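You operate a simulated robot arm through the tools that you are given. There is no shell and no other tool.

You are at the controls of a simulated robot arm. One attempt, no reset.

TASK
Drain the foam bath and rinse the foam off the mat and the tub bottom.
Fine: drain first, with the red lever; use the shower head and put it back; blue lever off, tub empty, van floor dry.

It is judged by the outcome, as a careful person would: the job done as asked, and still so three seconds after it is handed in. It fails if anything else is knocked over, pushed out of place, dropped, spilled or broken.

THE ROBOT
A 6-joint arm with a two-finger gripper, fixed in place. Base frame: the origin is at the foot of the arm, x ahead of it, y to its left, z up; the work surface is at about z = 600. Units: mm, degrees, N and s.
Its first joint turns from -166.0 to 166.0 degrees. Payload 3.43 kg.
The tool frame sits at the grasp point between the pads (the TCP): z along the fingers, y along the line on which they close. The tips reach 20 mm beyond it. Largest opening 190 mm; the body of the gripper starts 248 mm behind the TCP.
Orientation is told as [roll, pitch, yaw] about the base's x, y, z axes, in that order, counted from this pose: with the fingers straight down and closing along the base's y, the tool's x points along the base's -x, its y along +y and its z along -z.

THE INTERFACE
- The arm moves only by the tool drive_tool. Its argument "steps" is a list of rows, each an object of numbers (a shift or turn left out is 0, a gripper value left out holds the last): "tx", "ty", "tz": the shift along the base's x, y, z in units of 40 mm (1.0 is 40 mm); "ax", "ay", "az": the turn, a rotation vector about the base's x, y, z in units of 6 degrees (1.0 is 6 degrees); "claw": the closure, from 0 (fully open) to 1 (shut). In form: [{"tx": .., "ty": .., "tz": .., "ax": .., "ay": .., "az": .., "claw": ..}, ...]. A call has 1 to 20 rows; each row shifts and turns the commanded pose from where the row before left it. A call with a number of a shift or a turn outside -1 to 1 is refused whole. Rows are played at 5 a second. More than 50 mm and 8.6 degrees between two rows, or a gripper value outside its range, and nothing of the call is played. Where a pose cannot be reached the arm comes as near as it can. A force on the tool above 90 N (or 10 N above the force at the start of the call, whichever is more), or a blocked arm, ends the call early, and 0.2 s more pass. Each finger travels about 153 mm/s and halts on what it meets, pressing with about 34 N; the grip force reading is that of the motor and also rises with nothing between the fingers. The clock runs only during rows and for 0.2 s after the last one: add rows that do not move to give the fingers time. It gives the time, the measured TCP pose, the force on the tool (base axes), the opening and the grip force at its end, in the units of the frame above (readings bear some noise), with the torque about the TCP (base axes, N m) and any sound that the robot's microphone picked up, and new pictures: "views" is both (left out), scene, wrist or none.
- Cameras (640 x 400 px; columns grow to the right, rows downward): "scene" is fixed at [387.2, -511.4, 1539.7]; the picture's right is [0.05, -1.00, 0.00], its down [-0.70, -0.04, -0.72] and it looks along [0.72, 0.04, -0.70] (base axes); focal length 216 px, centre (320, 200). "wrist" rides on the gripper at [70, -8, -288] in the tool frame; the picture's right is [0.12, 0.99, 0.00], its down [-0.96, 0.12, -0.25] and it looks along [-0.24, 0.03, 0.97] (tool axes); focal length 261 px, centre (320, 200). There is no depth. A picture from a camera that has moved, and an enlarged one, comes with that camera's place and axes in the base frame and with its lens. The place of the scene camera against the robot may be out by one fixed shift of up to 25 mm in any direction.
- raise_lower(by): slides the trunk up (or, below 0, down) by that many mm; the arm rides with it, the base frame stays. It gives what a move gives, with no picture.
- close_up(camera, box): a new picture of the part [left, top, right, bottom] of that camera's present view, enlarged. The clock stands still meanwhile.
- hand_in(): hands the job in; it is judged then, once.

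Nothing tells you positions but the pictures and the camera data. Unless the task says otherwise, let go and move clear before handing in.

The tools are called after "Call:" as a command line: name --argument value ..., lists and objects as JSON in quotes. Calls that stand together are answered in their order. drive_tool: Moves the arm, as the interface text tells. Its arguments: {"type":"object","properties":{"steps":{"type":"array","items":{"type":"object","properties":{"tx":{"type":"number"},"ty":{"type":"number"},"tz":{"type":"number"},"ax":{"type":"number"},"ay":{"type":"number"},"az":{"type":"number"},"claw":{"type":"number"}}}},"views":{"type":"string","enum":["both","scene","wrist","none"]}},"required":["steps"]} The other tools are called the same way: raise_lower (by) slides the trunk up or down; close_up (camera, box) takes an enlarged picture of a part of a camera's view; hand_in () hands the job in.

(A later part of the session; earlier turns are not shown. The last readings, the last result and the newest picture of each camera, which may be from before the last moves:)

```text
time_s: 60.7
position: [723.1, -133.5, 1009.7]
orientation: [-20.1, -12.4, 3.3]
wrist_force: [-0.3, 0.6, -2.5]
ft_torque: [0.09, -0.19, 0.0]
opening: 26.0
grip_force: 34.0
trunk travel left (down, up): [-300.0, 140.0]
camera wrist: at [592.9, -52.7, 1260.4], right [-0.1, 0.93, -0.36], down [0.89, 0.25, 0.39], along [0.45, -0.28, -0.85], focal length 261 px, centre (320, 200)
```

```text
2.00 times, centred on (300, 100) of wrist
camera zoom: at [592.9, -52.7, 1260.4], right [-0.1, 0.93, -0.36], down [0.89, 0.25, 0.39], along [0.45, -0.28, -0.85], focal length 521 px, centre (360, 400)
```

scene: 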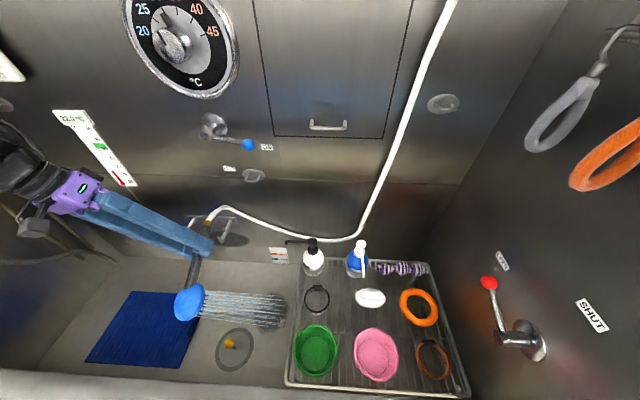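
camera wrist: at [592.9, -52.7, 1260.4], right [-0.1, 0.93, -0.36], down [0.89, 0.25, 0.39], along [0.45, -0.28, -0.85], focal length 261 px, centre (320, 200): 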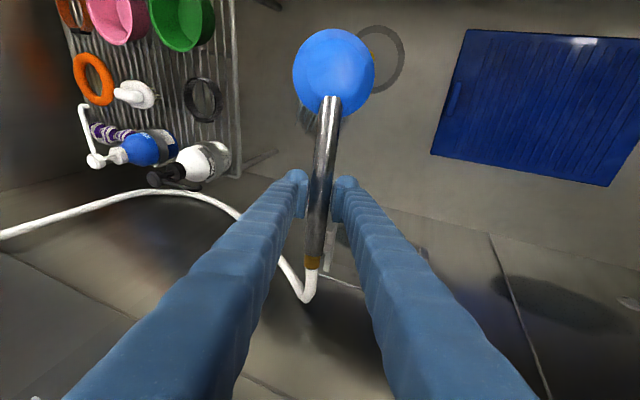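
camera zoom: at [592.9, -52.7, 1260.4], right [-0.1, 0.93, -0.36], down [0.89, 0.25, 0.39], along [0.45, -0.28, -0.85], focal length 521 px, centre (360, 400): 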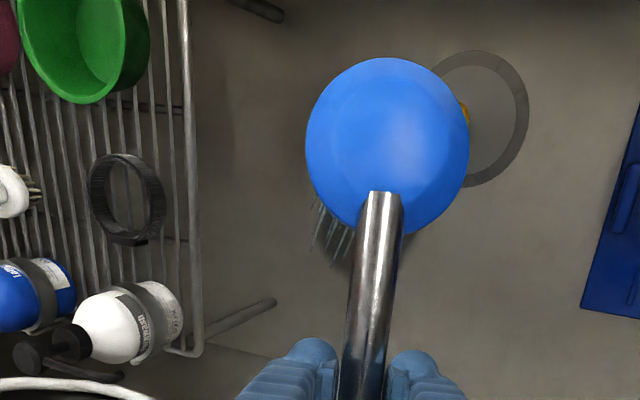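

Only one small remnant is left at about (671, -341). I'll nudge the spray there.

Call:
drive_tool --steps '[{"ay": 0.4, "ty": -0.3}, {"ay": 0.3}, {}, {}, {}]'

Call:
close_up --camera "scene" --box '[100, 200, 400, 400]'

```text
time_s: 61.9
position: [725.5, -145.5, 1008.4]
orientation: [-20.0, -8.3, 3.3]
wrist_force: [-0.1, 0.1, -1.8]
ft_torque: [-0.02, -0.17, 0.0]
opening: 26.0
grip_force: 33.9
trunk travel left (down, up): [-300.0, 140.0]
camera wrist: at [611.7, -63.7, 1269.3], right [-0.12, 0.93, -0.35], down [0.91, 0.25, 0.33], along [0.39, -0.28, -0.88], focal length 261 px, centre (320, 200)
```

scene: 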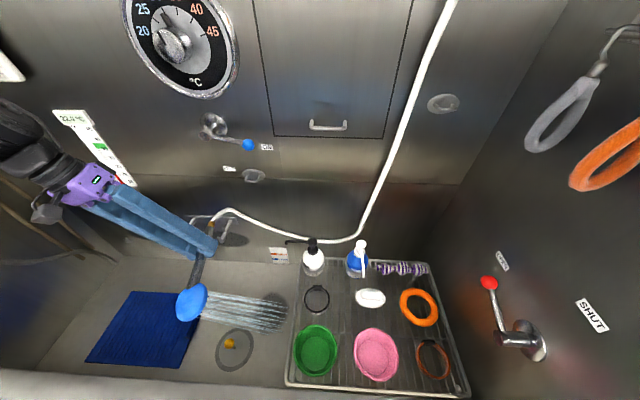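
wrist: 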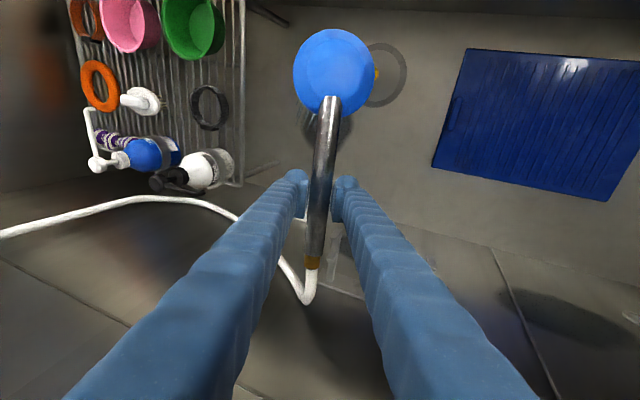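

```text
2.00 times, centred on (250, 300) of scene
camera zoom: at [387.2, -511.4, 1539.7], right [0.05, -1.0, 0.0], down [-0.7, -0.04, -0.72], along [0.72, 0.04, -0.7], focal length 432 px, centre (460, 0)
```

zoom: 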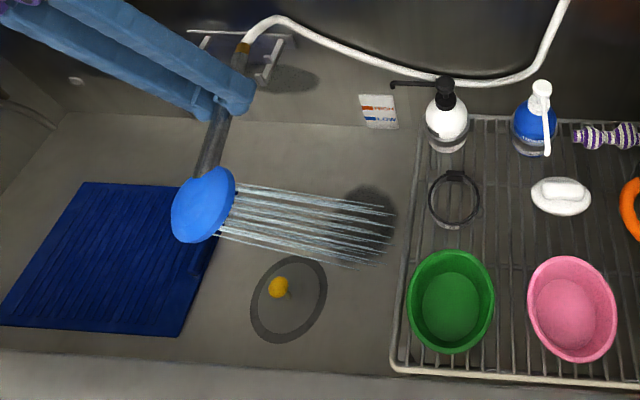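

All foam clumps appear gone; a dark patch remains on the floor there. I'll spray it a little longer and see whether it changes.

Call:
drive_tool --steps '[{"ay": -0.4}, {"ay": -0.4}, {}, {}, {"ay": -0.4}, {}, {}, {"ay": 0.6}, {"ay": 0.6}, {}]' --views "none"

Call:
close_up --camera "scene" --box '[200, 250, 320, 370]'

```text
time_s: 64.1
position: [723.6, -145.6, 1008.8]
orientation: [-19.9, -8.1, 3.4]
wrist_force: [-0.5, -0.3, -1.9]
ft_torque: [0.05, -0.21, 0.01]
opening: 25.8
grip_force: 33.4
trunk travel left (down, up): [-300.0, 140.0]
```

```text
3.33 times, centred on (260, 310) of scene
camera zoom: at [387.2, -511.4, 1539.7], right [0.05, -1.0, 0.0], down [-0.7, -0.04, -0.72], along [0.72, 0.04, -0.7], focal length 720 px, centre (520, -167)
```

zoom: 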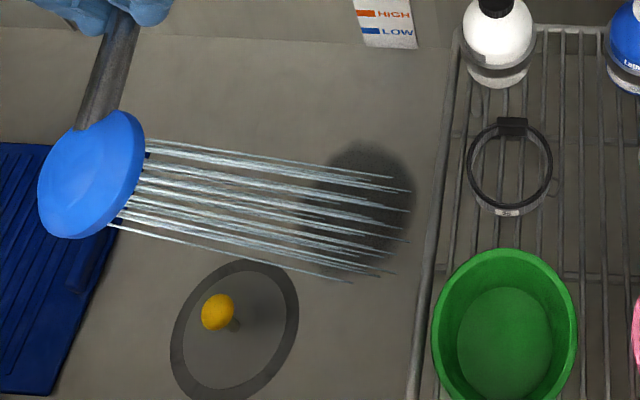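

The dark patch is just part of the tub bottom and doesn't change; the foam is all off. Now I'll retrace the path: level the handle again and move left so the hose stays behind the bottles.

Call:
drive_tool --steps '[{"ty": 0.94, "ax": 1, "ay": 0.25, "tx": -0.07}, {"ty": 0.94, "ax": 1, "ay": 0.25, "tx": -0.07}, {"ty": 0.94, "ax": 1, "ay": 0.25, "tx": -0.07}, {"ty": 0.94, "ax": 1, "ay": 0.25, "tx": -0.07}, {"ty": 0.94, "ax": 1, "ay": 0.25, "tx": -0.07}, {"ty": 0.94, "ax": 1, "ay": 0.25, "tx": -0.07}, {"ty": 0.94, "ax": 1, "ay": 0.2, "tx": -0.07}, {}]'

Call:
close_up --camera "wrist" --box '[0, 0, 420, 220]'

Call:
close_up --camera "scene" --box '[0, 220, 300, 400]'

```text
time_s: 65.9
position: [705.2, 119.0, 1010.5]
orientation: [22.5, 1.0, 0.6]
wrist_force: [-0.5, 0.4, -2.2]
ft_torque: [0.02, -0.21, -0.02]
opening: 26.3
grip_force: 33.9
trunk travel left (down, up): [-300.0, 140.0]
camera wrist: at [640.9, -1.9, 1274.3], right [-0.12, 0.92, 0.38], down [0.97, 0.02, 0.26], along [0.23, 0.4, -0.89], focal length 261 px, centre (320, 200)
```

scene: 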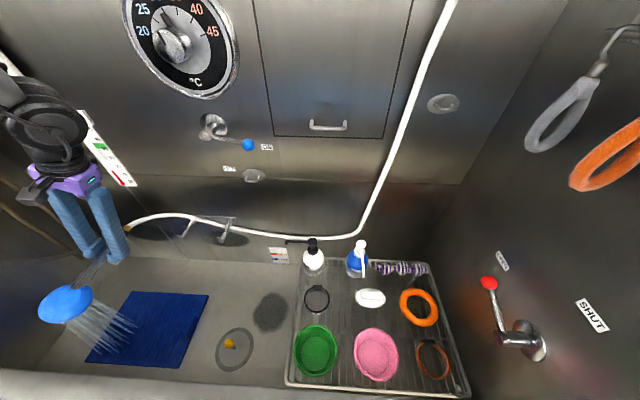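
wrist: 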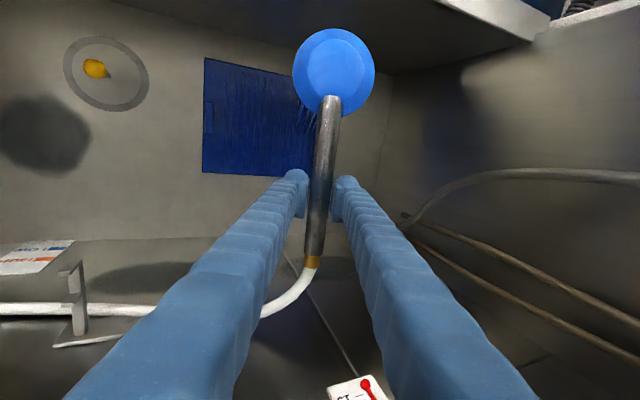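

```text
1.52 times, centred on (210, 110) of wrist
camera zoom: at [640.9, -1.9, 1274.3], right [-0.12, 0.92, 0.38], down [0.97, 0.02, 0.26], along [0.23, 0.4, -0.89], focal length 397 px, centre (488, 337)
```

zoom: 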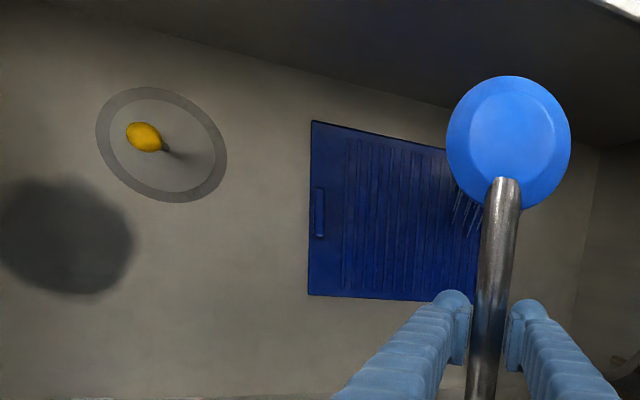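

```text
2.13 times, centred on (150, 310) of scene
camera zoom: at [387.2, -511.4, 1539.7], right [0.05, -1.0, 0.0], down [-0.7, -0.04, -0.72], along [0.72, 0.04, -0.7], focal length 461 px, centre (683, -35)
```

zoom: 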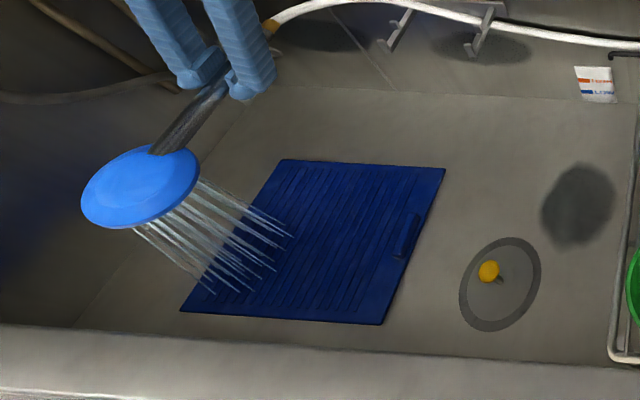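

The mat and the tub bottom are clean. Now I'll turn the handle back along the wall, the reverse of before.

Call:
drive_tool --steps '[{"az": -1, "tx": 0.2}, {"az": -1, "tx": 0.2}, {"az": -1, "tx": 0.2}, {"az": -1, "tx": 0.2}, {"az": -1, "tx": 0.2}, {"az": -1, "tx": 0.2}, {"az": -1, "tx": 0.15}, {"az": -1, "tx": 0.15}, {"az": -1, "tx": 0.15}, {"az": -1, "tx": 0.15}, {"az": -1, "tx": 0.15}, {"az": -1, "tx": 0.15}, {"az": -1, "tx": 0.1}, {"az": -1, "tx": 0.1}, {"az": -1, "tx": 0.1}, {}]'

```text
time_s: 69.3
position: [801.6, 118.9, 1008.7]
orientation: [22.4, 0.9, -89.3]
wrist_force: [-0.3, 0.3, -3.5]
ft_torque: [-0.22, 0.03, -0.04]
opening: 26.3
grip_force: 33.7
trunk travel left (down, up): [-300.0, 140.0]
camera wrist: at [683.5, 181.4, 1272.0], right [0.92, 0.12, 0.38], down [0.02, -0.97, 0.26], along [0.4, -0.23, -0.89], focal length 261 px, centre (320, 200)
```

scene: 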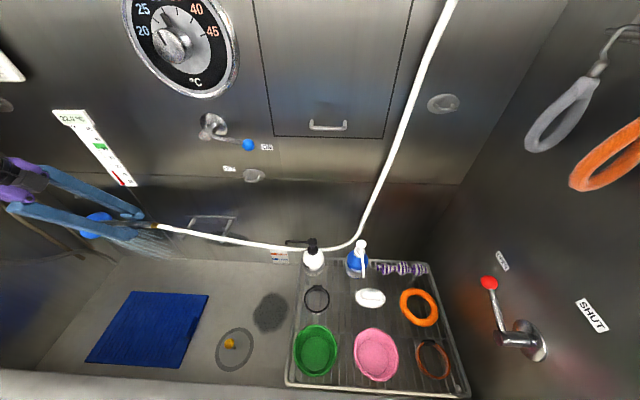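
wrist: 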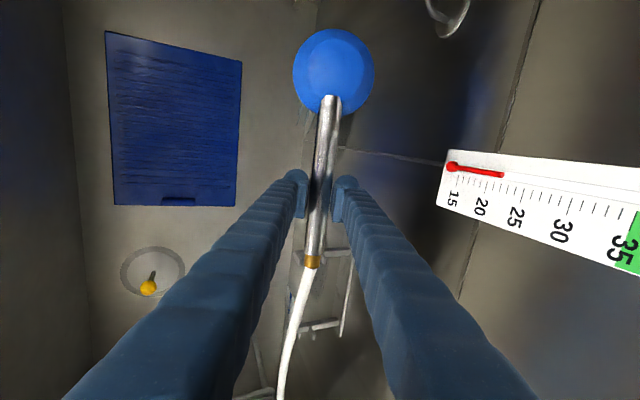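

Orientation is nearly as at pick-up. I'll trim the small tilt, move back along the wall to above the hooks and reduce the tool's tilt by about 9° so the head hangs straight again.

Call:
drive_tool --steps '[{"ty": -0.7, "ax": 0.2, "az": -0.08}, {"ty": -0.7}, {"ty": -0.7, "ay": 0.4}, {"ty": -0.7, "ay": 0.4}, {"ty": -0.6, "ay": 0.4, "tx": 0.2}, {"ty": -0.6, "ay": 0.4, "tx": 0.2}, {}, {}]'

```text
time_s: 71.1
position: [818.1, -42.1, 1008.6]
orientation: [12.9, 2.1, -90.4]
wrist_force: [-0.4, 0.6, -3.0]
ft_torque: [-0.24, 0.04, 0.0]
opening: 26.2
grip_force: 33.9
trunk travel left (down, up): [-300.0, 140.0]
camera wrist: at [747.2, 16.2, 1290.2], right [0.97, 0.11, 0.22], down [0.05, -0.97, 0.23], along [0.24, -0.21, -0.95], focal length 261 px, centre (320, 200)
```

scene: 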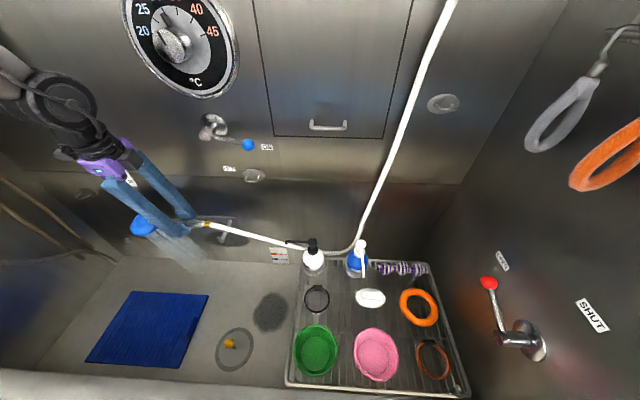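
wrist: 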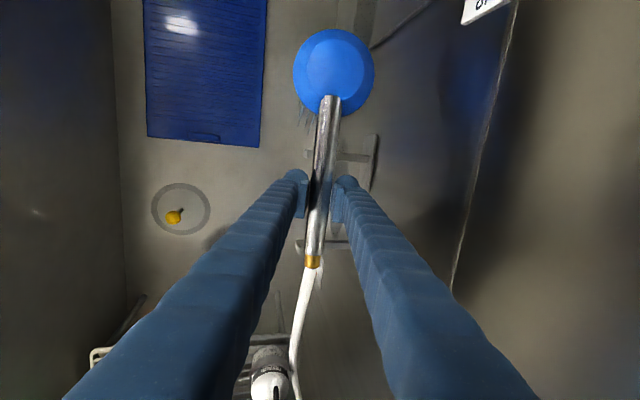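

The tool is now at 13° tilt and follows well. I'll move over the hooks and check the alignment before lowering.

Call:
drive_tool --steps '[{"tx": 0.2, "ty": -0.4}, {"tx": 0.15, "ty": -0.38, "tz": -0.2}, {"tz": -0.2}, {}, {}]'

Call:
close_up --camera "wrist" --box '[240, 80, 420, 280]'

Call:
close_up --camera "scene" --box '[120, 180, 280, 280]'

```text
time_s: 72.3
position: [830.7, -72.7, 992.4]
orientation: [12.8, 2.1, -90.2]
wrist_force: [1.0, -0.1, -2.5]
ft_torque: [-0.19, -0.02, 0.01]
opening: 25.9
grip_force: 34.3
trunk travel left (down, up): [-300.0, 140.0]
camera wrist: at [760.5, -15.0, 1273.5], right [0.97, 0.11, 0.22], down [0.05, -0.97, 0.23], along [0.24, -0.21, -0.95], focal length 261 px, centre (320, 200)
```

scene: 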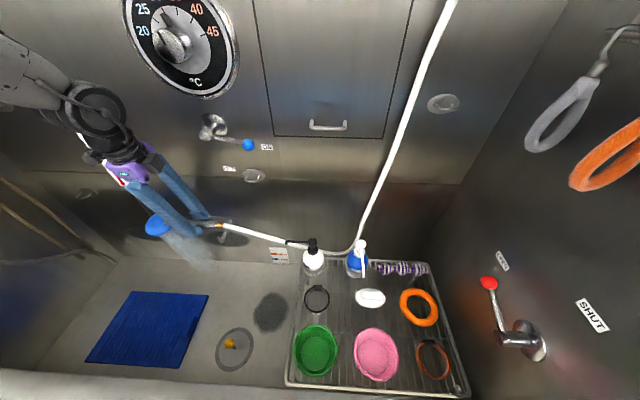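
wrist: 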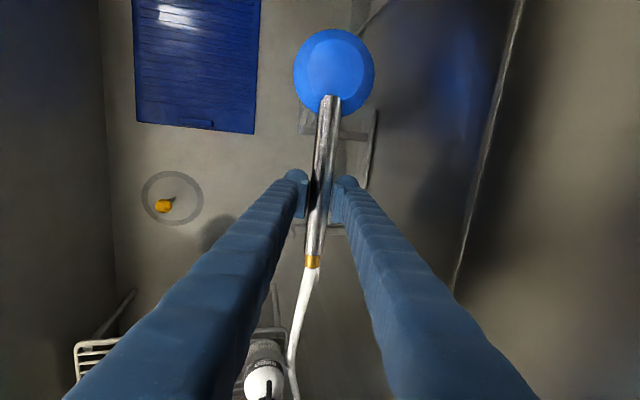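

```text
2.00 times, centred on (330, 180) of wrist
camera zoom: at [760.5, -15.0, 1273.5], right [0.97, 0.11, 0.22], down [0.05, -0.97, 0.23], along [0.24, -0.21, -0.95], focal length 521 px, centre (300, 240)
```

zoom: 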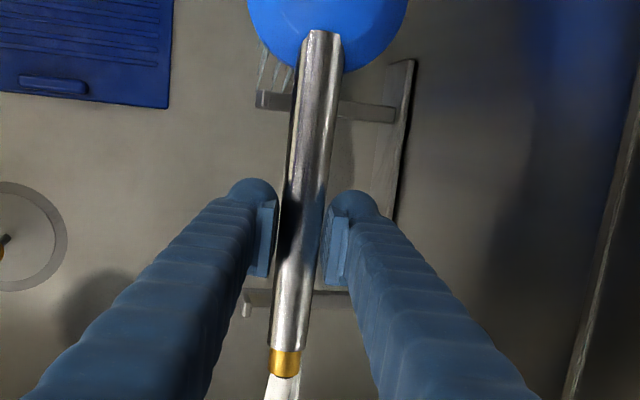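

```text
4.00 times, centred on (200, 230) of scene
camera zoom: at [387.2, -511.4, 1539.7], right [0.05, -1.0, 0.0], down [-0.7, -0.04, -0.72], along [0.72, 0.04, -0.7], focal length 864 px, centre (800, 80)
```

zoom: 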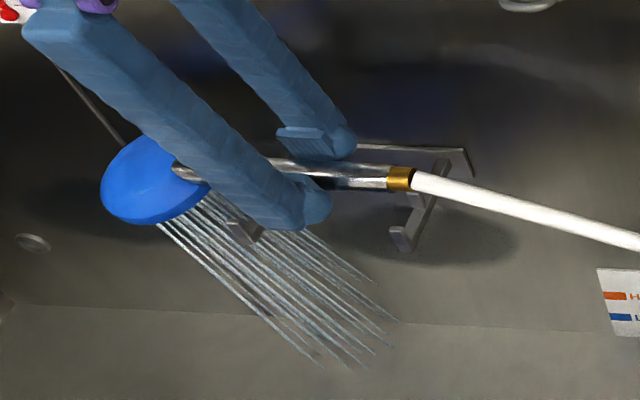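

The handle lines up with both hooks (nut just right of the right hook, as before). I'll lower it gently, watching the force.

Call:
drive_tool --steps '[{"tx": 0.03, "tz": -0.3}, {"tz": -0.3}, {"tz": -0.25}, {"tz": -0.1}, {}]'

Call:
close_up --camera "scene" --box '[120, 180, 280, 280]'

Call:
close_up --camera "wrist" --box '[240, 80, 420, 280]'

```text
time_s: 73.5
position: [829.8, -74.1, 955.2]
orientation: [12.8, 2.3, -90.3]
wrist_force: [-1.4, 0.2, 12.0]
ft_torque: [0.88, -0.28, 0.1]
opening: 26.1
grip_force: 34.0
trunk travel left (down, up): [-300.0, 140.0]
camera wrist: at [759.8, -15.6, 1236.4], right [0.97, 0.11, 0.23], down [0.05, -0.97, 0.23], along [0.24, -0.21, -0.95], focal length 261 px, centre (320, 200)
```

scene: 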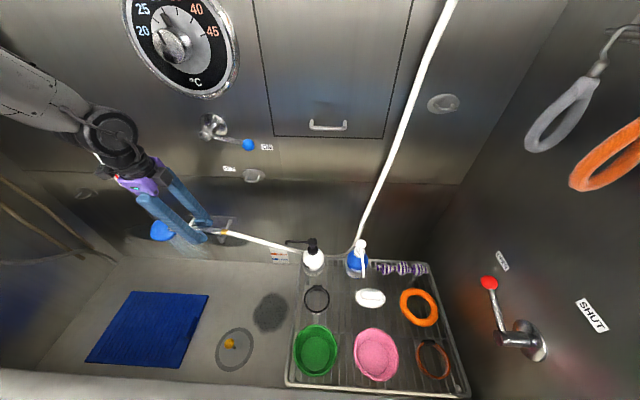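
wrist: 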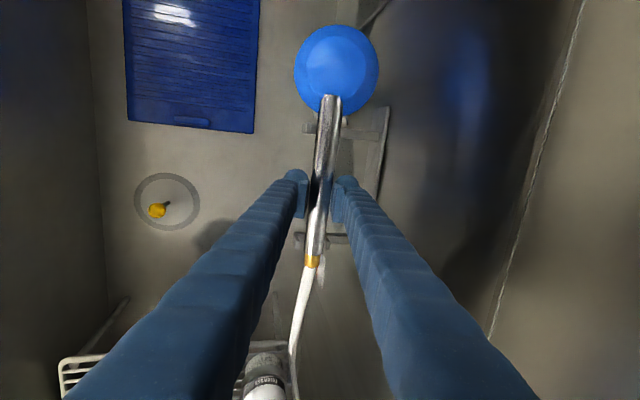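

```text
4.00 times, centred on (200, 230) of scene
camera zoom: at [387.2, -511.4, 1539.7], right [0.05, -1.0, 0.0], down [-0.7, -0.04, -0.72], along [0.72, 0.04, -0.7], focal length 864 px, centre (800, 80)
```

zoom: 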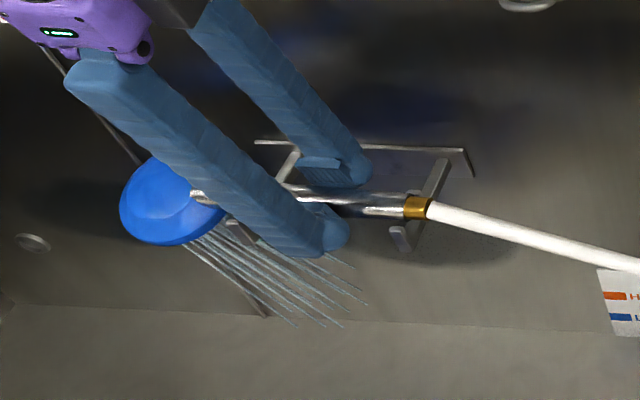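

```text
2.00 times, centred on (330, 180) of wrist
camera zoom: at [759.8, -15.6, 1236.4], right [0.97, 0.11, 0.23], down [0.05, -0.97, 0.23], along [0.24, -0.21, -0.95], focal length 521 px, centre (300, 240)
```

zoom: 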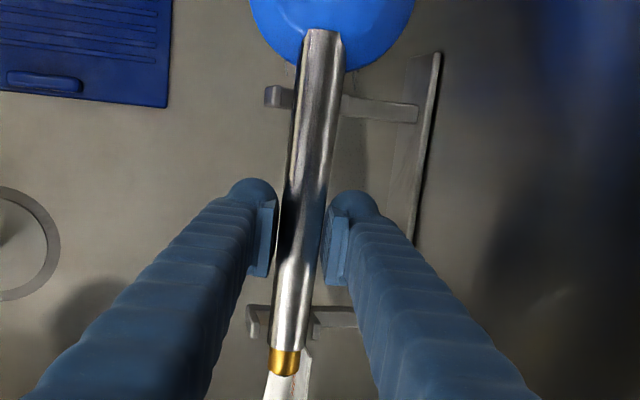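

Contact came about 14 mm early; the torque shows the handle touching the back lip of the head-side hook. I'll lift slightly, shift a few mm forward, straighten the roll a bit more and try again.

Call:
drive_tool --steps '[{"tz": 0.3}, {"ay": 0.4, "az": 0.05}, {"ay": 0.4, "az": 0.05, "tx": -0.08}, {}, {}]' --views "none"

Call:
close_up --camera "wrist" --box '[270, 80, 390, 200]'

Call:
close_up --camera "wrist" --box '[270, 190, 390, 290]'

Call:
close_up --camera "scene" --box '[140, 190, 260, 270]'

```text
time_s: 74.7
position: [828.1, -72.8, 966.2]
orientation: [7.9, 2.2, -89.9]
wrist_force: [0.2, -0.3, -2.9]
ft_torque: [-0.2, -0.01, 0.01]
opening: 26.1
grip_force: 34.2
trunk travel left (down, up): [-300.0, 140.0]
```

```text
3.33 times, centred on (330, 140) of wrist
camera zoom: at [781.2, -15.1, 1252.1], right [0.98, 0.12, 0.14], down [0.08, -0.97, 0.22], along [0.16, -0.21, -0.96], focal length 869 px, centre (287, 400)
```

zoom: 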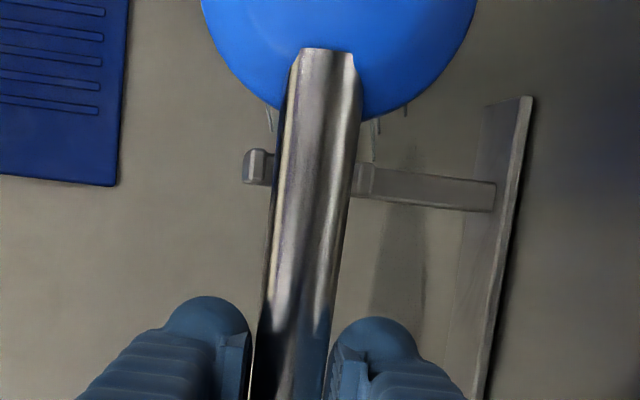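

```text
4.00 times, centred on (330, 240) of wrist
camera zoom: at [781.2, -15.1, 1252.1], right [0.98, 0.12, 0.14], down [0.08, -0.97, 0.22], along [0.16, -0.21, -0.96], focal length 1043 px, centre (280, 40)
```

zoom: 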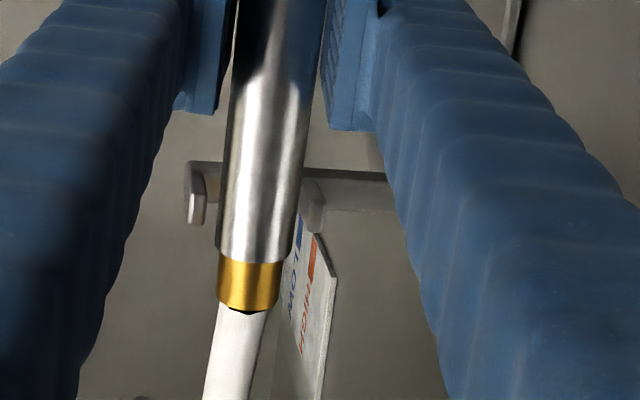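

```text
5.00 times, centred on (200, 230) of scene
camera zoom: at [387.2, -511.4, 1539.7], right [0.05, -1.0, 0.0], down [-0.7, -0.04, -0.72], along [0.72, 0.04, -0.7], focal length 1080 px, centre (920, 50)
```

zoom: 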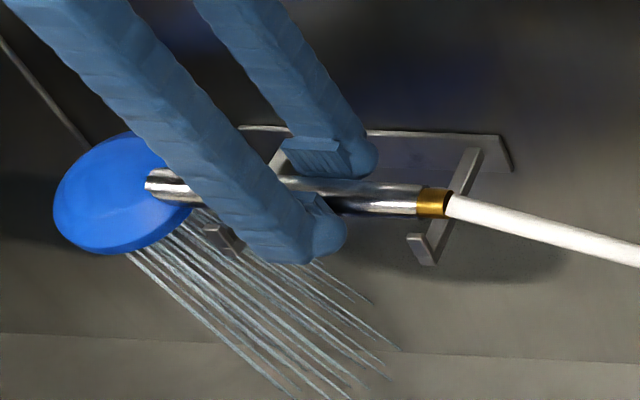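

Comparing the hook lips and the handle edges in the zooms, the handle centre is now about 2 mm too far forward (hook centre ≈ x 832). I'll shift back 2 mm and lower in small steps.

Call:
drive_tool --steps '[{"tx": 0.05}, {"tz": -0.15}, {"tz": -0.15}, {"tz": -0.1}, {}]' --views "none"

```text
time_s: 75.9
position: [830.2, -73.2, 950.0]
orientation: [7.9, 2.2, -90.0]
wrist_force: [0.1, 0.1, -3.2]
ft_torque: [-0.19, 0.01, -0.02]
opening: 26.3
grip_force: 34.3
trunk travel left (down, up): [-300.0, 140.0]
```

No contact at z 950 this time, so it has passed the lips. I'll continue down to the resting height.

Call:
drive_tool --steps '[{"tz": -0.1}, {"tz": -0.07}, {}]' --views "none"

```text
time_s: 76.7
position: [832.6, -72.6, 944.2]
orientation: [8.0, 2.2, -89.8]
wrist_force: [3.3, 0.1, 6.2]
ft_torque: [-0.87, 0.0, 0.22]
opening: 26.1
grip_force: 34.1
trunk travel left (down, up): [-300.0, 140.0]
```

Light contact (9 N) now at the nut-side hook, 2–3 mm above the resting height. I'll look before going on.

Call:
close_up --camera "wrist" --box '[270, 80, 390, 200]'

Call:
close_up --camera "wrist" --box '[270, 190, 390, 290]'

Call:
close_up --camera "scene" --box '[140, 190, 260, 270]'

```text
3.33 times, centred on (330, 140) of wrist
camera zoom: at [783.4, -15.6, 1230.3], right [0.98, 0.12, 0.14], down [0.08, -0.97, 0.23], along [0.17, -0.21, -0.96], focal length 869 px, centre (287, 400)
```

zoom: 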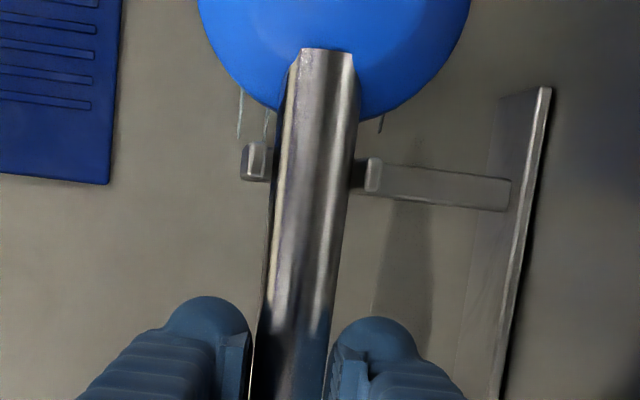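

```text
4.00 times, centred on (330, 240) of wrist
camera zoom: at [783.4, -15.6, 1230.3], right [0.98, 0.12, 0.14], down [0.08, -0.97, 0.23], along [0.17, -0.21, -0.96], focal length 1043 px, centre (280, 40)
```

zoom: 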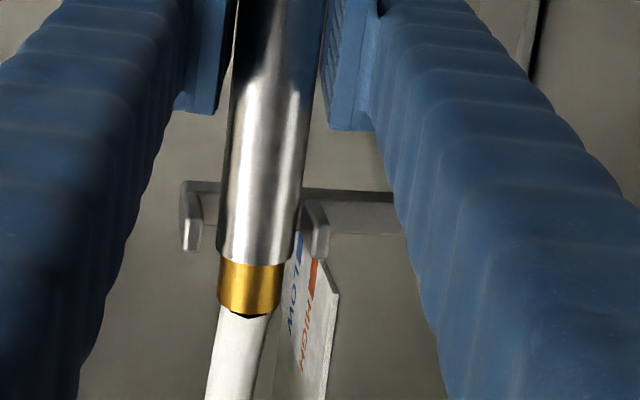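

```text
5.00 times, centred on (200, 230) of scene
camera zoom: at [387.2, -511.4, 1539.7], right [0.05, -1.0, 0.0], down [-0.7, -0.04, -0.72], along [0.72, 0.04, -0.7], focal length 1080 px, centre (920, 50)
```

zoom: 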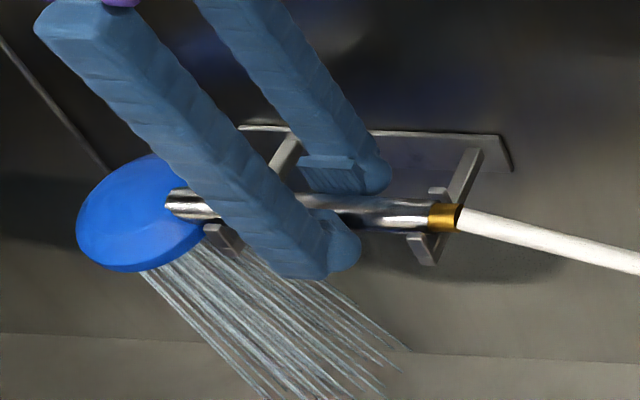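

The handle is inside both hooks but sits about 3 mm too far left and turned by about 1°. I'll lift a touch, correct both, and lower again.

Call:
drive_tool --steps '[{"tz": 0.1}, {"ty": -0.08, "az": -0.18}, {}, {"tz": -0.1}, {"tz": -0.05}, {}]' --views "none"

```text
time_s: 78.1
position: [831.6, -74.5, 942.7]
orientation: [8.1, 2.2, -90.9]
wrist_force: [2.3, -3.4, 10.2]
ft_torque: [-0.24, 0.06, 0.12]
opening: 25.8
grip_force: 34.0
trunk travel left (down, up): [-300.0, 140.0]
```

The load is now balanced on both hooks at z ≈ 943, so it is seated. A quick check before letting go.

Call:
close_up --camera "wrist" --box '[240, 80, 420, 280]'

Call:
close_up --camera "scene" --box '[140, 190, 260, 270]'

```text
2.00 times, centred on (330, 180) of wrist
camera zoom: at [784.4, -17.9, 1228.8], right [0.98, 0.1, 0.15], down [0.06, -0.97, 0.23], along [0.16, -0.21, -0.96], focal length 521 px, centre (300, 240)
```

zoom: 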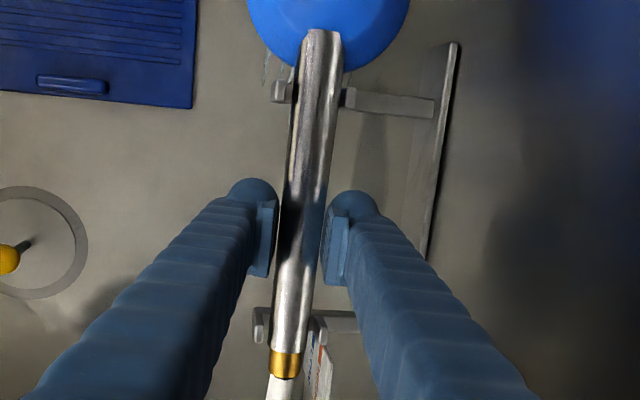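

```text
5.00 times, centred on (200, 230) of scene
camera zoom: at [387.2, -511.4, 1539.7], right [0.05, -1.0, 0.0], down [-0.7, -0.04, -0.72], along [0.72, 0.04, -0.7], focal length 1080 px, centre (920, 50)
```

zoom: 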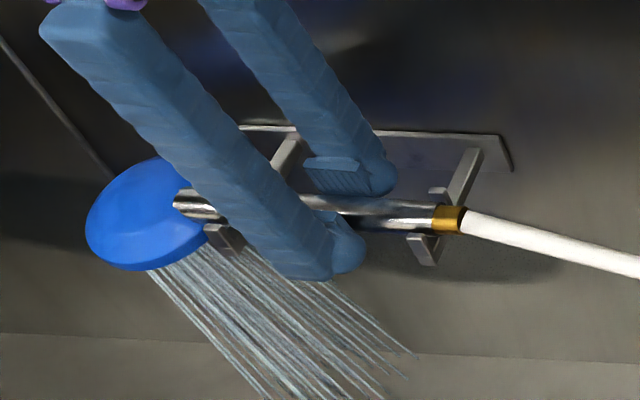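

It sits in both hooks like at the start. I'll open the fingers gradually.

Call:
drive_tool --steps '[{"claw": 0.85}, {"claw": 0.8}, {"claw": 0.72}, {"claw": 0.66}, {}, {}]'

Call:
close_up --camera "scene" --box '[140, 190, 260, 270]'

Call:
close_up --camera "wrist" --box '[240, 80, 420, 280]'

```text
time_s: 79.5
position: [831.4, -75.9, 941.3]
orientation: [8.0, 2.2, -90.9]
wrist_force: [-0.5, -0.8, -0.7]
ft_torque: [0.01, 0.0, 0.0]
opening: 64.8
grip_force: 0.1
trunk travel left (down, up): [-300.0, 140.0]
camera wrist: at [784.4, -17.6, 1227.7], right [0.98, 0.1, 0.14], down [0.06, -0.97, 0.22], along [0.16, -0.21, -0.96], focal length 261 px, centre (320, 200)
```

scene: 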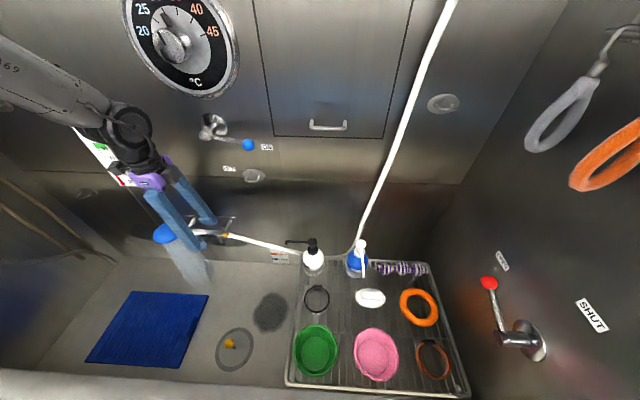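
wrist: 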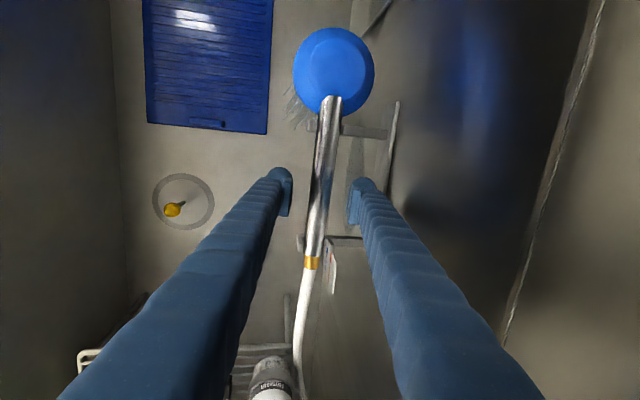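

```text
5.00 times, centred on (200, 230) of scene
camera zoom: at [387.2, -511.4, 1539.7], right [0.05, -1.0, 0.0], down [-0.7, -0.04, -0.72], along [0.72, 0.04, -0.7], focal length 1080 px, centre (920, 50)
```

zoom: 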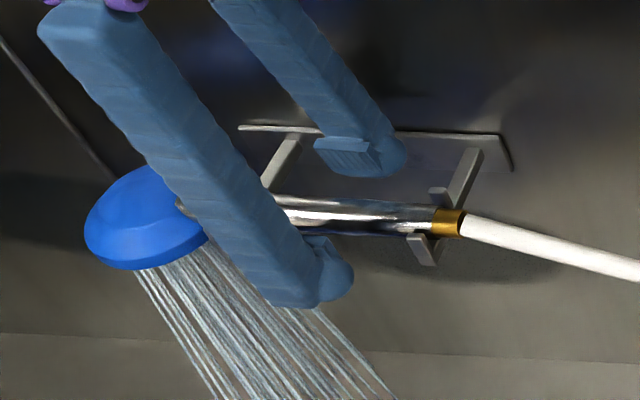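

```text
2.00 times, centred on (330, 180) of wrist
camera zoom: at [784.4, -17.6, 1227.7], right [0.98, 0.1, 0.14], down [0.06, -0.97, 0.22], along [0.16, -0.21, -0.96], focal length 521 px, centre (300, 240)
```

zoom: 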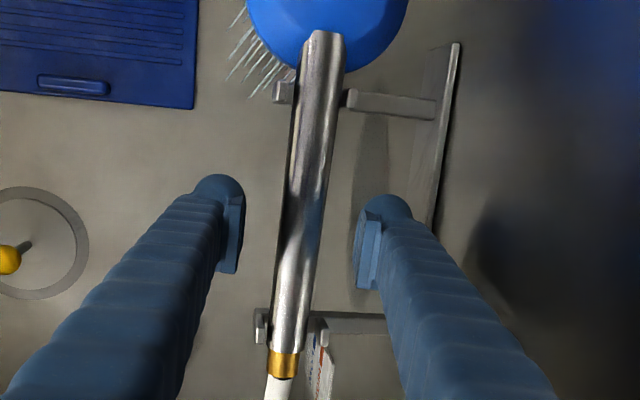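

The shower has settled in its hooks with the spray straight down again. I'll withdraw upwards along the finger direction.

Call:
drive_tool --steps '[{"tz": 0.3, "tx": -0.04}, {"tz": 0.5, "tx": -0.07}, {"tz": 0.7, "tx": -0.1}, {"tz": 0.7, "tx": -0.1}, {"tz": 0.7, "tx": -0.3}, {}]'

Call:
close_up --camera "scene" --box '[140, 190, 260, 270]'

```text
time_s: 80.9
position: [807.0, -76.0, 1056.4]
orientation: [8.0, 2.2, -90.9]
wrist_force: [-0.3, -0.1, -0.6]
ft_torque: [0.01, 0.04, -0.01]
opening: 64.5
grip_force: 0.0
trunk travel left (down, up): [-300.0, 140.0]
camera wrist: at [760.9, -17.2, 1342.9], right [0.99, 0.1, 0.14], down [0.06, -0.97, 0.22], along [0.16, -0.21, -0.96], focal length 261 px, centre (320, 200)
```

scene: 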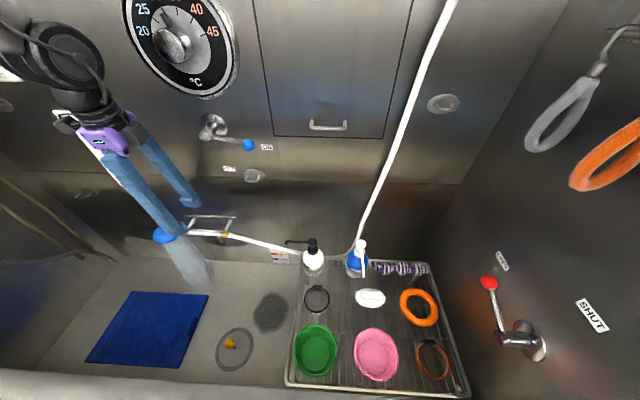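
wrist: 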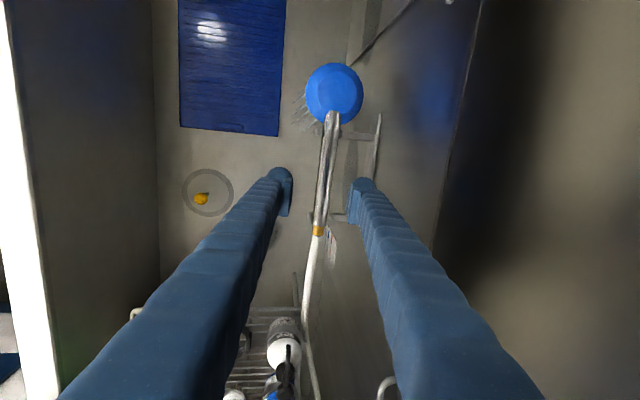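

```text
5.00 times, centred on (200, 230) of scene
camera zoom: at [387.2, -511.4, 1539.7], right [0.05, -1.0, 0.0], down [-0.7, -0.04, -0.72], along [0.72, 0.04, -0.7], focal length 1080 px, centre (920, 50)
```

zoom: 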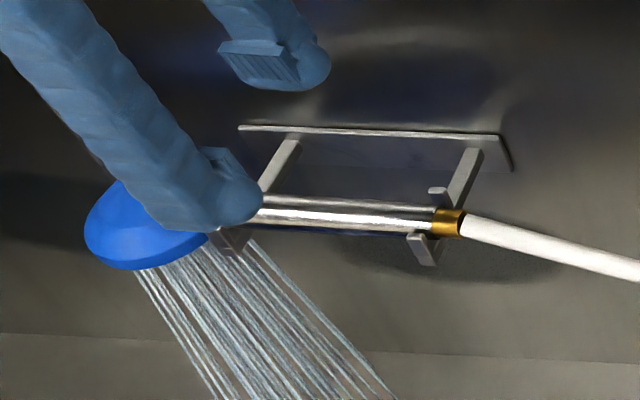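

The shower is back in its hooks and undisturbed. Next I'll move away and re-aim the closed fingers at the back wall to turn the blue lever off.

Call:
drive_tool --steps '[{"tx": -0.53, "ty": -0.83, "tz": 0.61}, {"tx": -0.53, "ty": -0.83, "tz": 0.61}, {"tx": -0.53, "ty": -0.83, "tz": 0.61}, {"tx": -0.53, "ty": -0.83, "tz": 0.61}, {"tx": -0.53, "ty": -0.83, "tz": 0.61}, {"tx": -0.53, "ty": -0.83, "tz": 0.61}, {"ay": -1, "claw": 1}, {"ay": -1}, {"ay": -1}, {"ay": -1}, {"ay": -1}, {"ay": -1}, {}]' --views "scene"

```text
time_s: 83.7
position: [678.5, -274.4, 1204.3]
orientation: [44.1, 2.3, -89.5]
wrist_force: [0.1, -0.4, 0.8]
ft_torque: [-0.04, -0.01, 0.01]
opening: 0.2
grip_force: 34.4
trunk travel left (down, up): [-300.0, 140.0]
```

scene: 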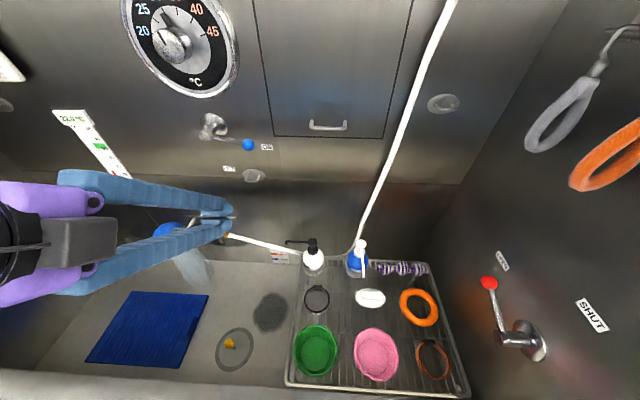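

Now I'll turn the gripper back 90° about its own axis and then tilt it further towards the wall.

Call:
drive_tool --steps '[{"ax": -0.7, "az": 0.7}, {"ax": -0.7, "az": 0.7}, {"ax": -0.7, "az": 0.7}, {"ax": -0.7, "az": 0.7}, {"ax": -0.7, "az": 0.7}, {"ax": -0.7, "az": 0.7}, {"ax": -0.7, "az": 0.7}, {"ax": -0.7, "az": 0.7}, {"ax": -0.7, "az": 0.7}, {"ax": -0.7, "az": 0.7}, {"ax": -0.7, "az": 0.7}, {"ax": -0.7, "az": 0.7}, {"ax": -0.7, "az": 0.7}, {"ax": -0.7, "az": 0.7}, {"ax": -0.7, "az": 0.7}, {"ay": -1, "tx": 0.3, "ty": -0.2, "tz": 0.5}, {"ay": -1, "tx": 0.3, "ty": -0.3, "tz": 0.6}, {"ay": -1, "tx": 0.3, "ty": -0.3, "tz": 0.6}, {}]'

```text
time_s: 87.7
position: [713.1, -307.7, 1274.2]
orientation: [3.0, -61.1, -4.4]
wrist_force: [0.2, 0.0, 0.8]
ft_torque: [-0.01, -0.01, 0.03]
opening: 0.2
grip_force: 34.0
trunk travel left (down, up): [-300.0, 140.0]
camera wrist: at [428.2, -312.0, 1352.1], right [-0.03, 1.0, -0.08], down [0.25, 0.08, 0.96], along [0.97, 0.01, -0.25], focal length 261 px, centre (320, 200)
```

scene: 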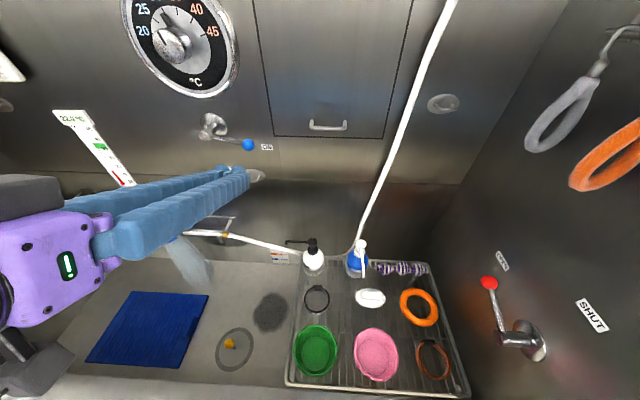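
wrist: 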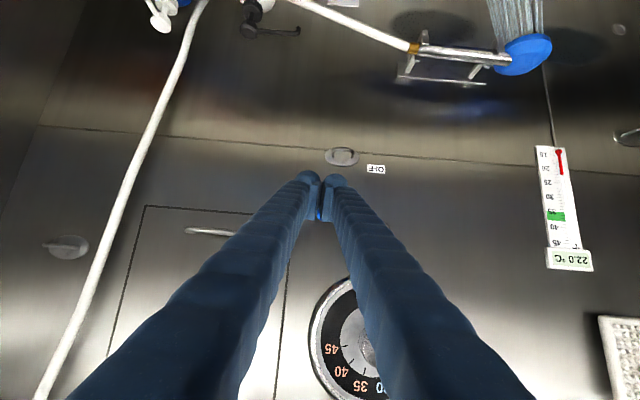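

The fingers point at the wall again. I'll rise above the lever ball's height on its right side, then go forward to just above the ball.

Call:
drive_tool --steps '[{"ty": -0.4, "tz": 0.7, "az": 0.5}, {"tz": 0.5}, {"tx": 0.9}, {"tx": 0.9}, {"tx": 0.9}, {"tx": 0.85}, {}]'

Call:
close_up --camera "scene" --box '[180, 100, 300, 190]'

```text
time_s: 89.3
position: [856.4, -321.8, 1321.2]
orientation: [3.1, -61.0, -1.5]
wrist_force: [0.1, 0.1, -0.3]
ft_torque: [0.02, -0.01, 0.0]
opening: 0.0
grip_force: 33.6
trunk travel left (down, up): [-300.0, 140.0]
camera wrist: at [573.0, -341.5, 1398.0], right [-0.08, 0.99, -0.08], down [0.25, 0.1, 0.96], along [0.97, 0.06, -0.25], focal length 261 px, centre (320, 200)
```

scene: 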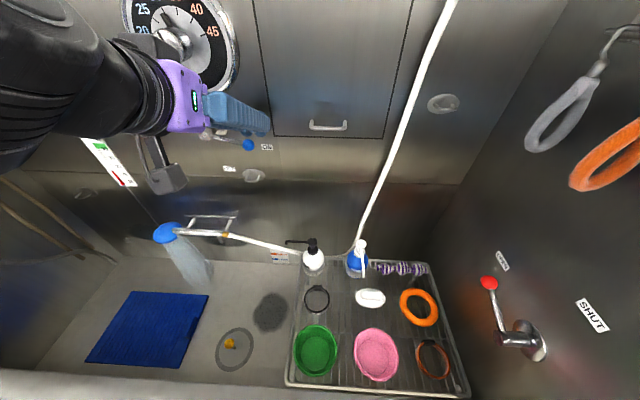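
wrist: 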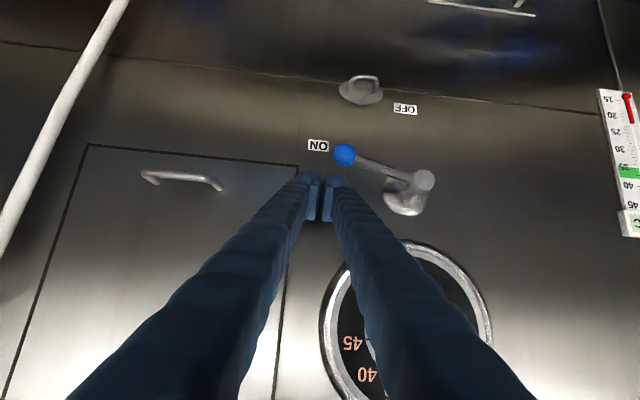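

```text
4.44 times, centred on (240, 145) of scene
camera zoom: at [387.2, -511.4, 1539.7], right [0.05, -1.0, 0.0], down [-0.7, -0.04, -0.72], along [0.72, 0.04, -0.7], focal length 960 px, centre (676, 444)
```

zoom: 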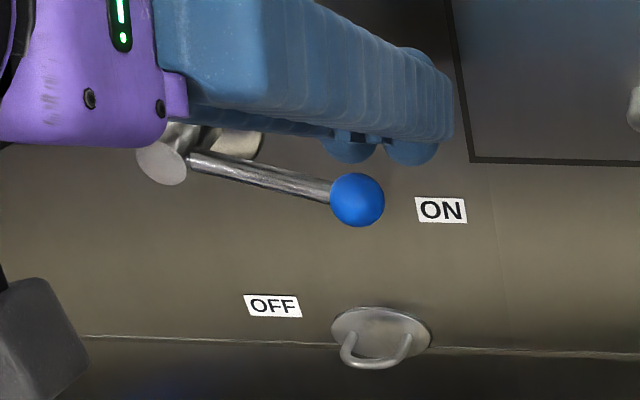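

The ball is at about (860, -299, 1263), and the fingertips are just above and right of it. I'll push it down along its arc towards OFF.

Call:
drive_tool --steps '[{"ty": 0.3, "tz": -0.4}, {"tz": -0.3}, {"ty": 0.05, "tz": -0.3}, {"ty": 0.05, "tz": -0.3}, {"ty": 0.1, "tz": -0.3}, {}]'

Call:
close_up --camera "scene" --box '[180, 100, 300, 190]'

```text
time_s: 90.7
position: [856.7, -304.0, 1256.8]
orientation: [3.0, -61.0, -1.5]
wrist_force: [-0.7, 0.7, -0.3]
ft_torque: [0.04, 0.01, 0.01]
opening: 0.1
grip_force: 34.2
trunk travel left (down, up): [-300.0, 140.0]
camera wrist: at [573.1, -322.1, 1334.8], right [-0.08, 0.99, -0.08], down [0.25, 0.1, 0.96], along [0.97, 0.06, -0.26], focal length 261 px, centre (320, 200)
```

scene: 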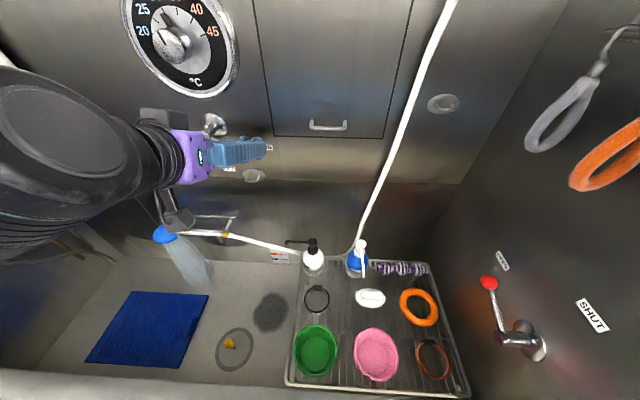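
wrist: 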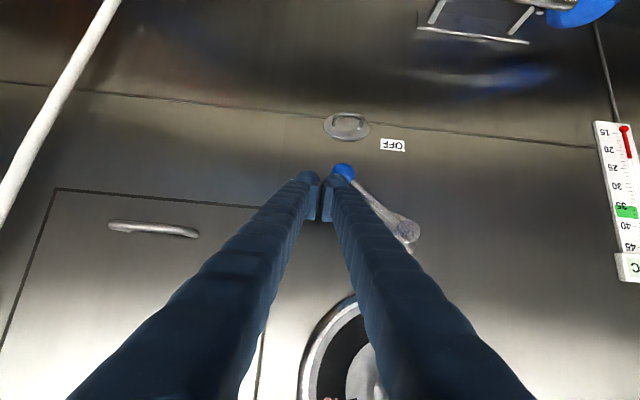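

```text
4.44 times, centred on (240, 145) of scene
camera zoom: at [387.2, -511.4, 1539.7], right [0.05, -1.0, 0.0], down [-0.7, -0.04, -0.72], along [0.72, 0.04, -0.7], focal length 960 px, centre (676, 444)
```

zoom: 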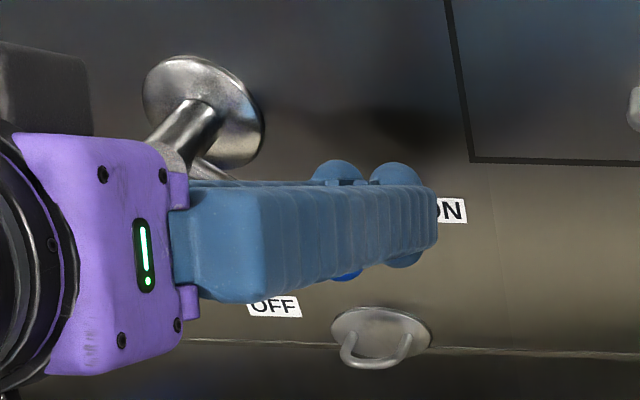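

The lever is following. Continuing the arc down and to the left towards OFF.

Call:
drive_tool --steps '[{"ty": 0.15, "tz": -0.3}, {"ty": 0.2, "tz": -0.3}, {"ty": 0.25, "tz": -0.27}, {"ty": 0.3, "tz": -0.25}, {"ty": 0.3, "tz": -0.2}, {"ty": 0.3, "tz": -0.15}, {}]'

Call:
close_up --camera "scene" --box '[150, 100, 300, 290]'

```text
time_s: 92.3
position: [856.1, -244.0, 1196.7]
orientation: [3.0, -60.9, -1.5]
wrist_force: [0.0, 0.1, 0.9]
ft_torque: [0.0, 0.01, 0.01]
opening: 0.0
grip_force: 34.1
trunk travel left (down, up): [-300.0, 140.0]
camera wrist: at [571.9, -262.5, 1275.5], right [-0.08, 0.99, -0.08], down [0.25, 0.1, 0.96], along [0.97, 0.06, -0.26], focal length 261 px, centre (320, 200)
```

scene: 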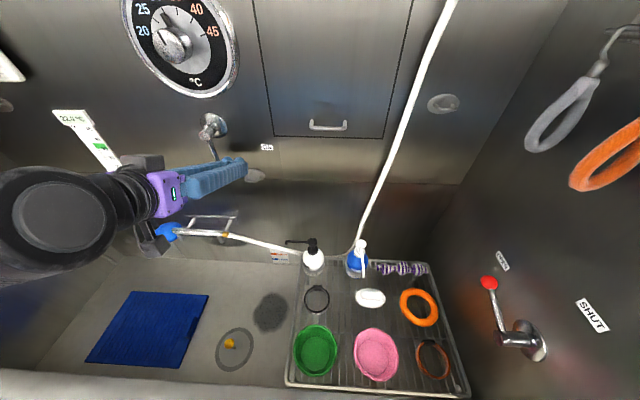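
wrist: 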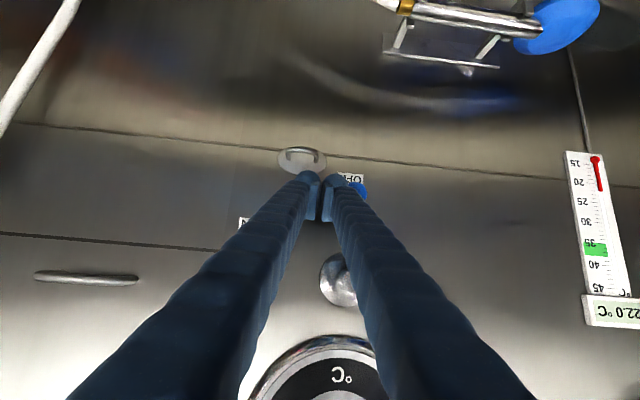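

```text
2.11 times, centred on (225, 195) of scene
camera zoom: at [387.2, -511.4, 1539.7], right [0.05, -1.0, 0.0], down [-0.7, -0.04, -0.72], along [0.72, 0.04, -0.7], focal length 455 px, centre (520, 210)
```

zoom: 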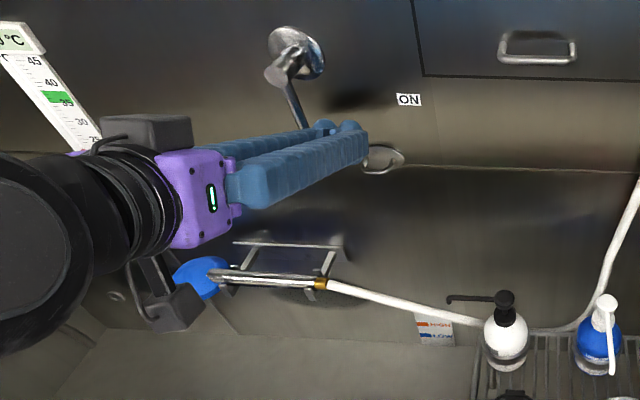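

The spray has stopped. I'll press on gently to the OFF stop.

Call:
drive_tool --steps '[{"ty": 0.15, "tz": -0.08}, {"ty": 0.12}, {"ty": 0.08}, {}]' --views "none"

```text
time_s: 93.3
position: [853.5, -238.7, 1195.9]
orientation: [3.5, -61.1, -2.4]
wrist_force: [-14.4, -58.8, 16.9]
ft_torque: [0.3, -0.09, 0.04]
opening: 0.4
grip_force: 34.5
trunk travel left (down, up): [-300.0, 140.0]
```

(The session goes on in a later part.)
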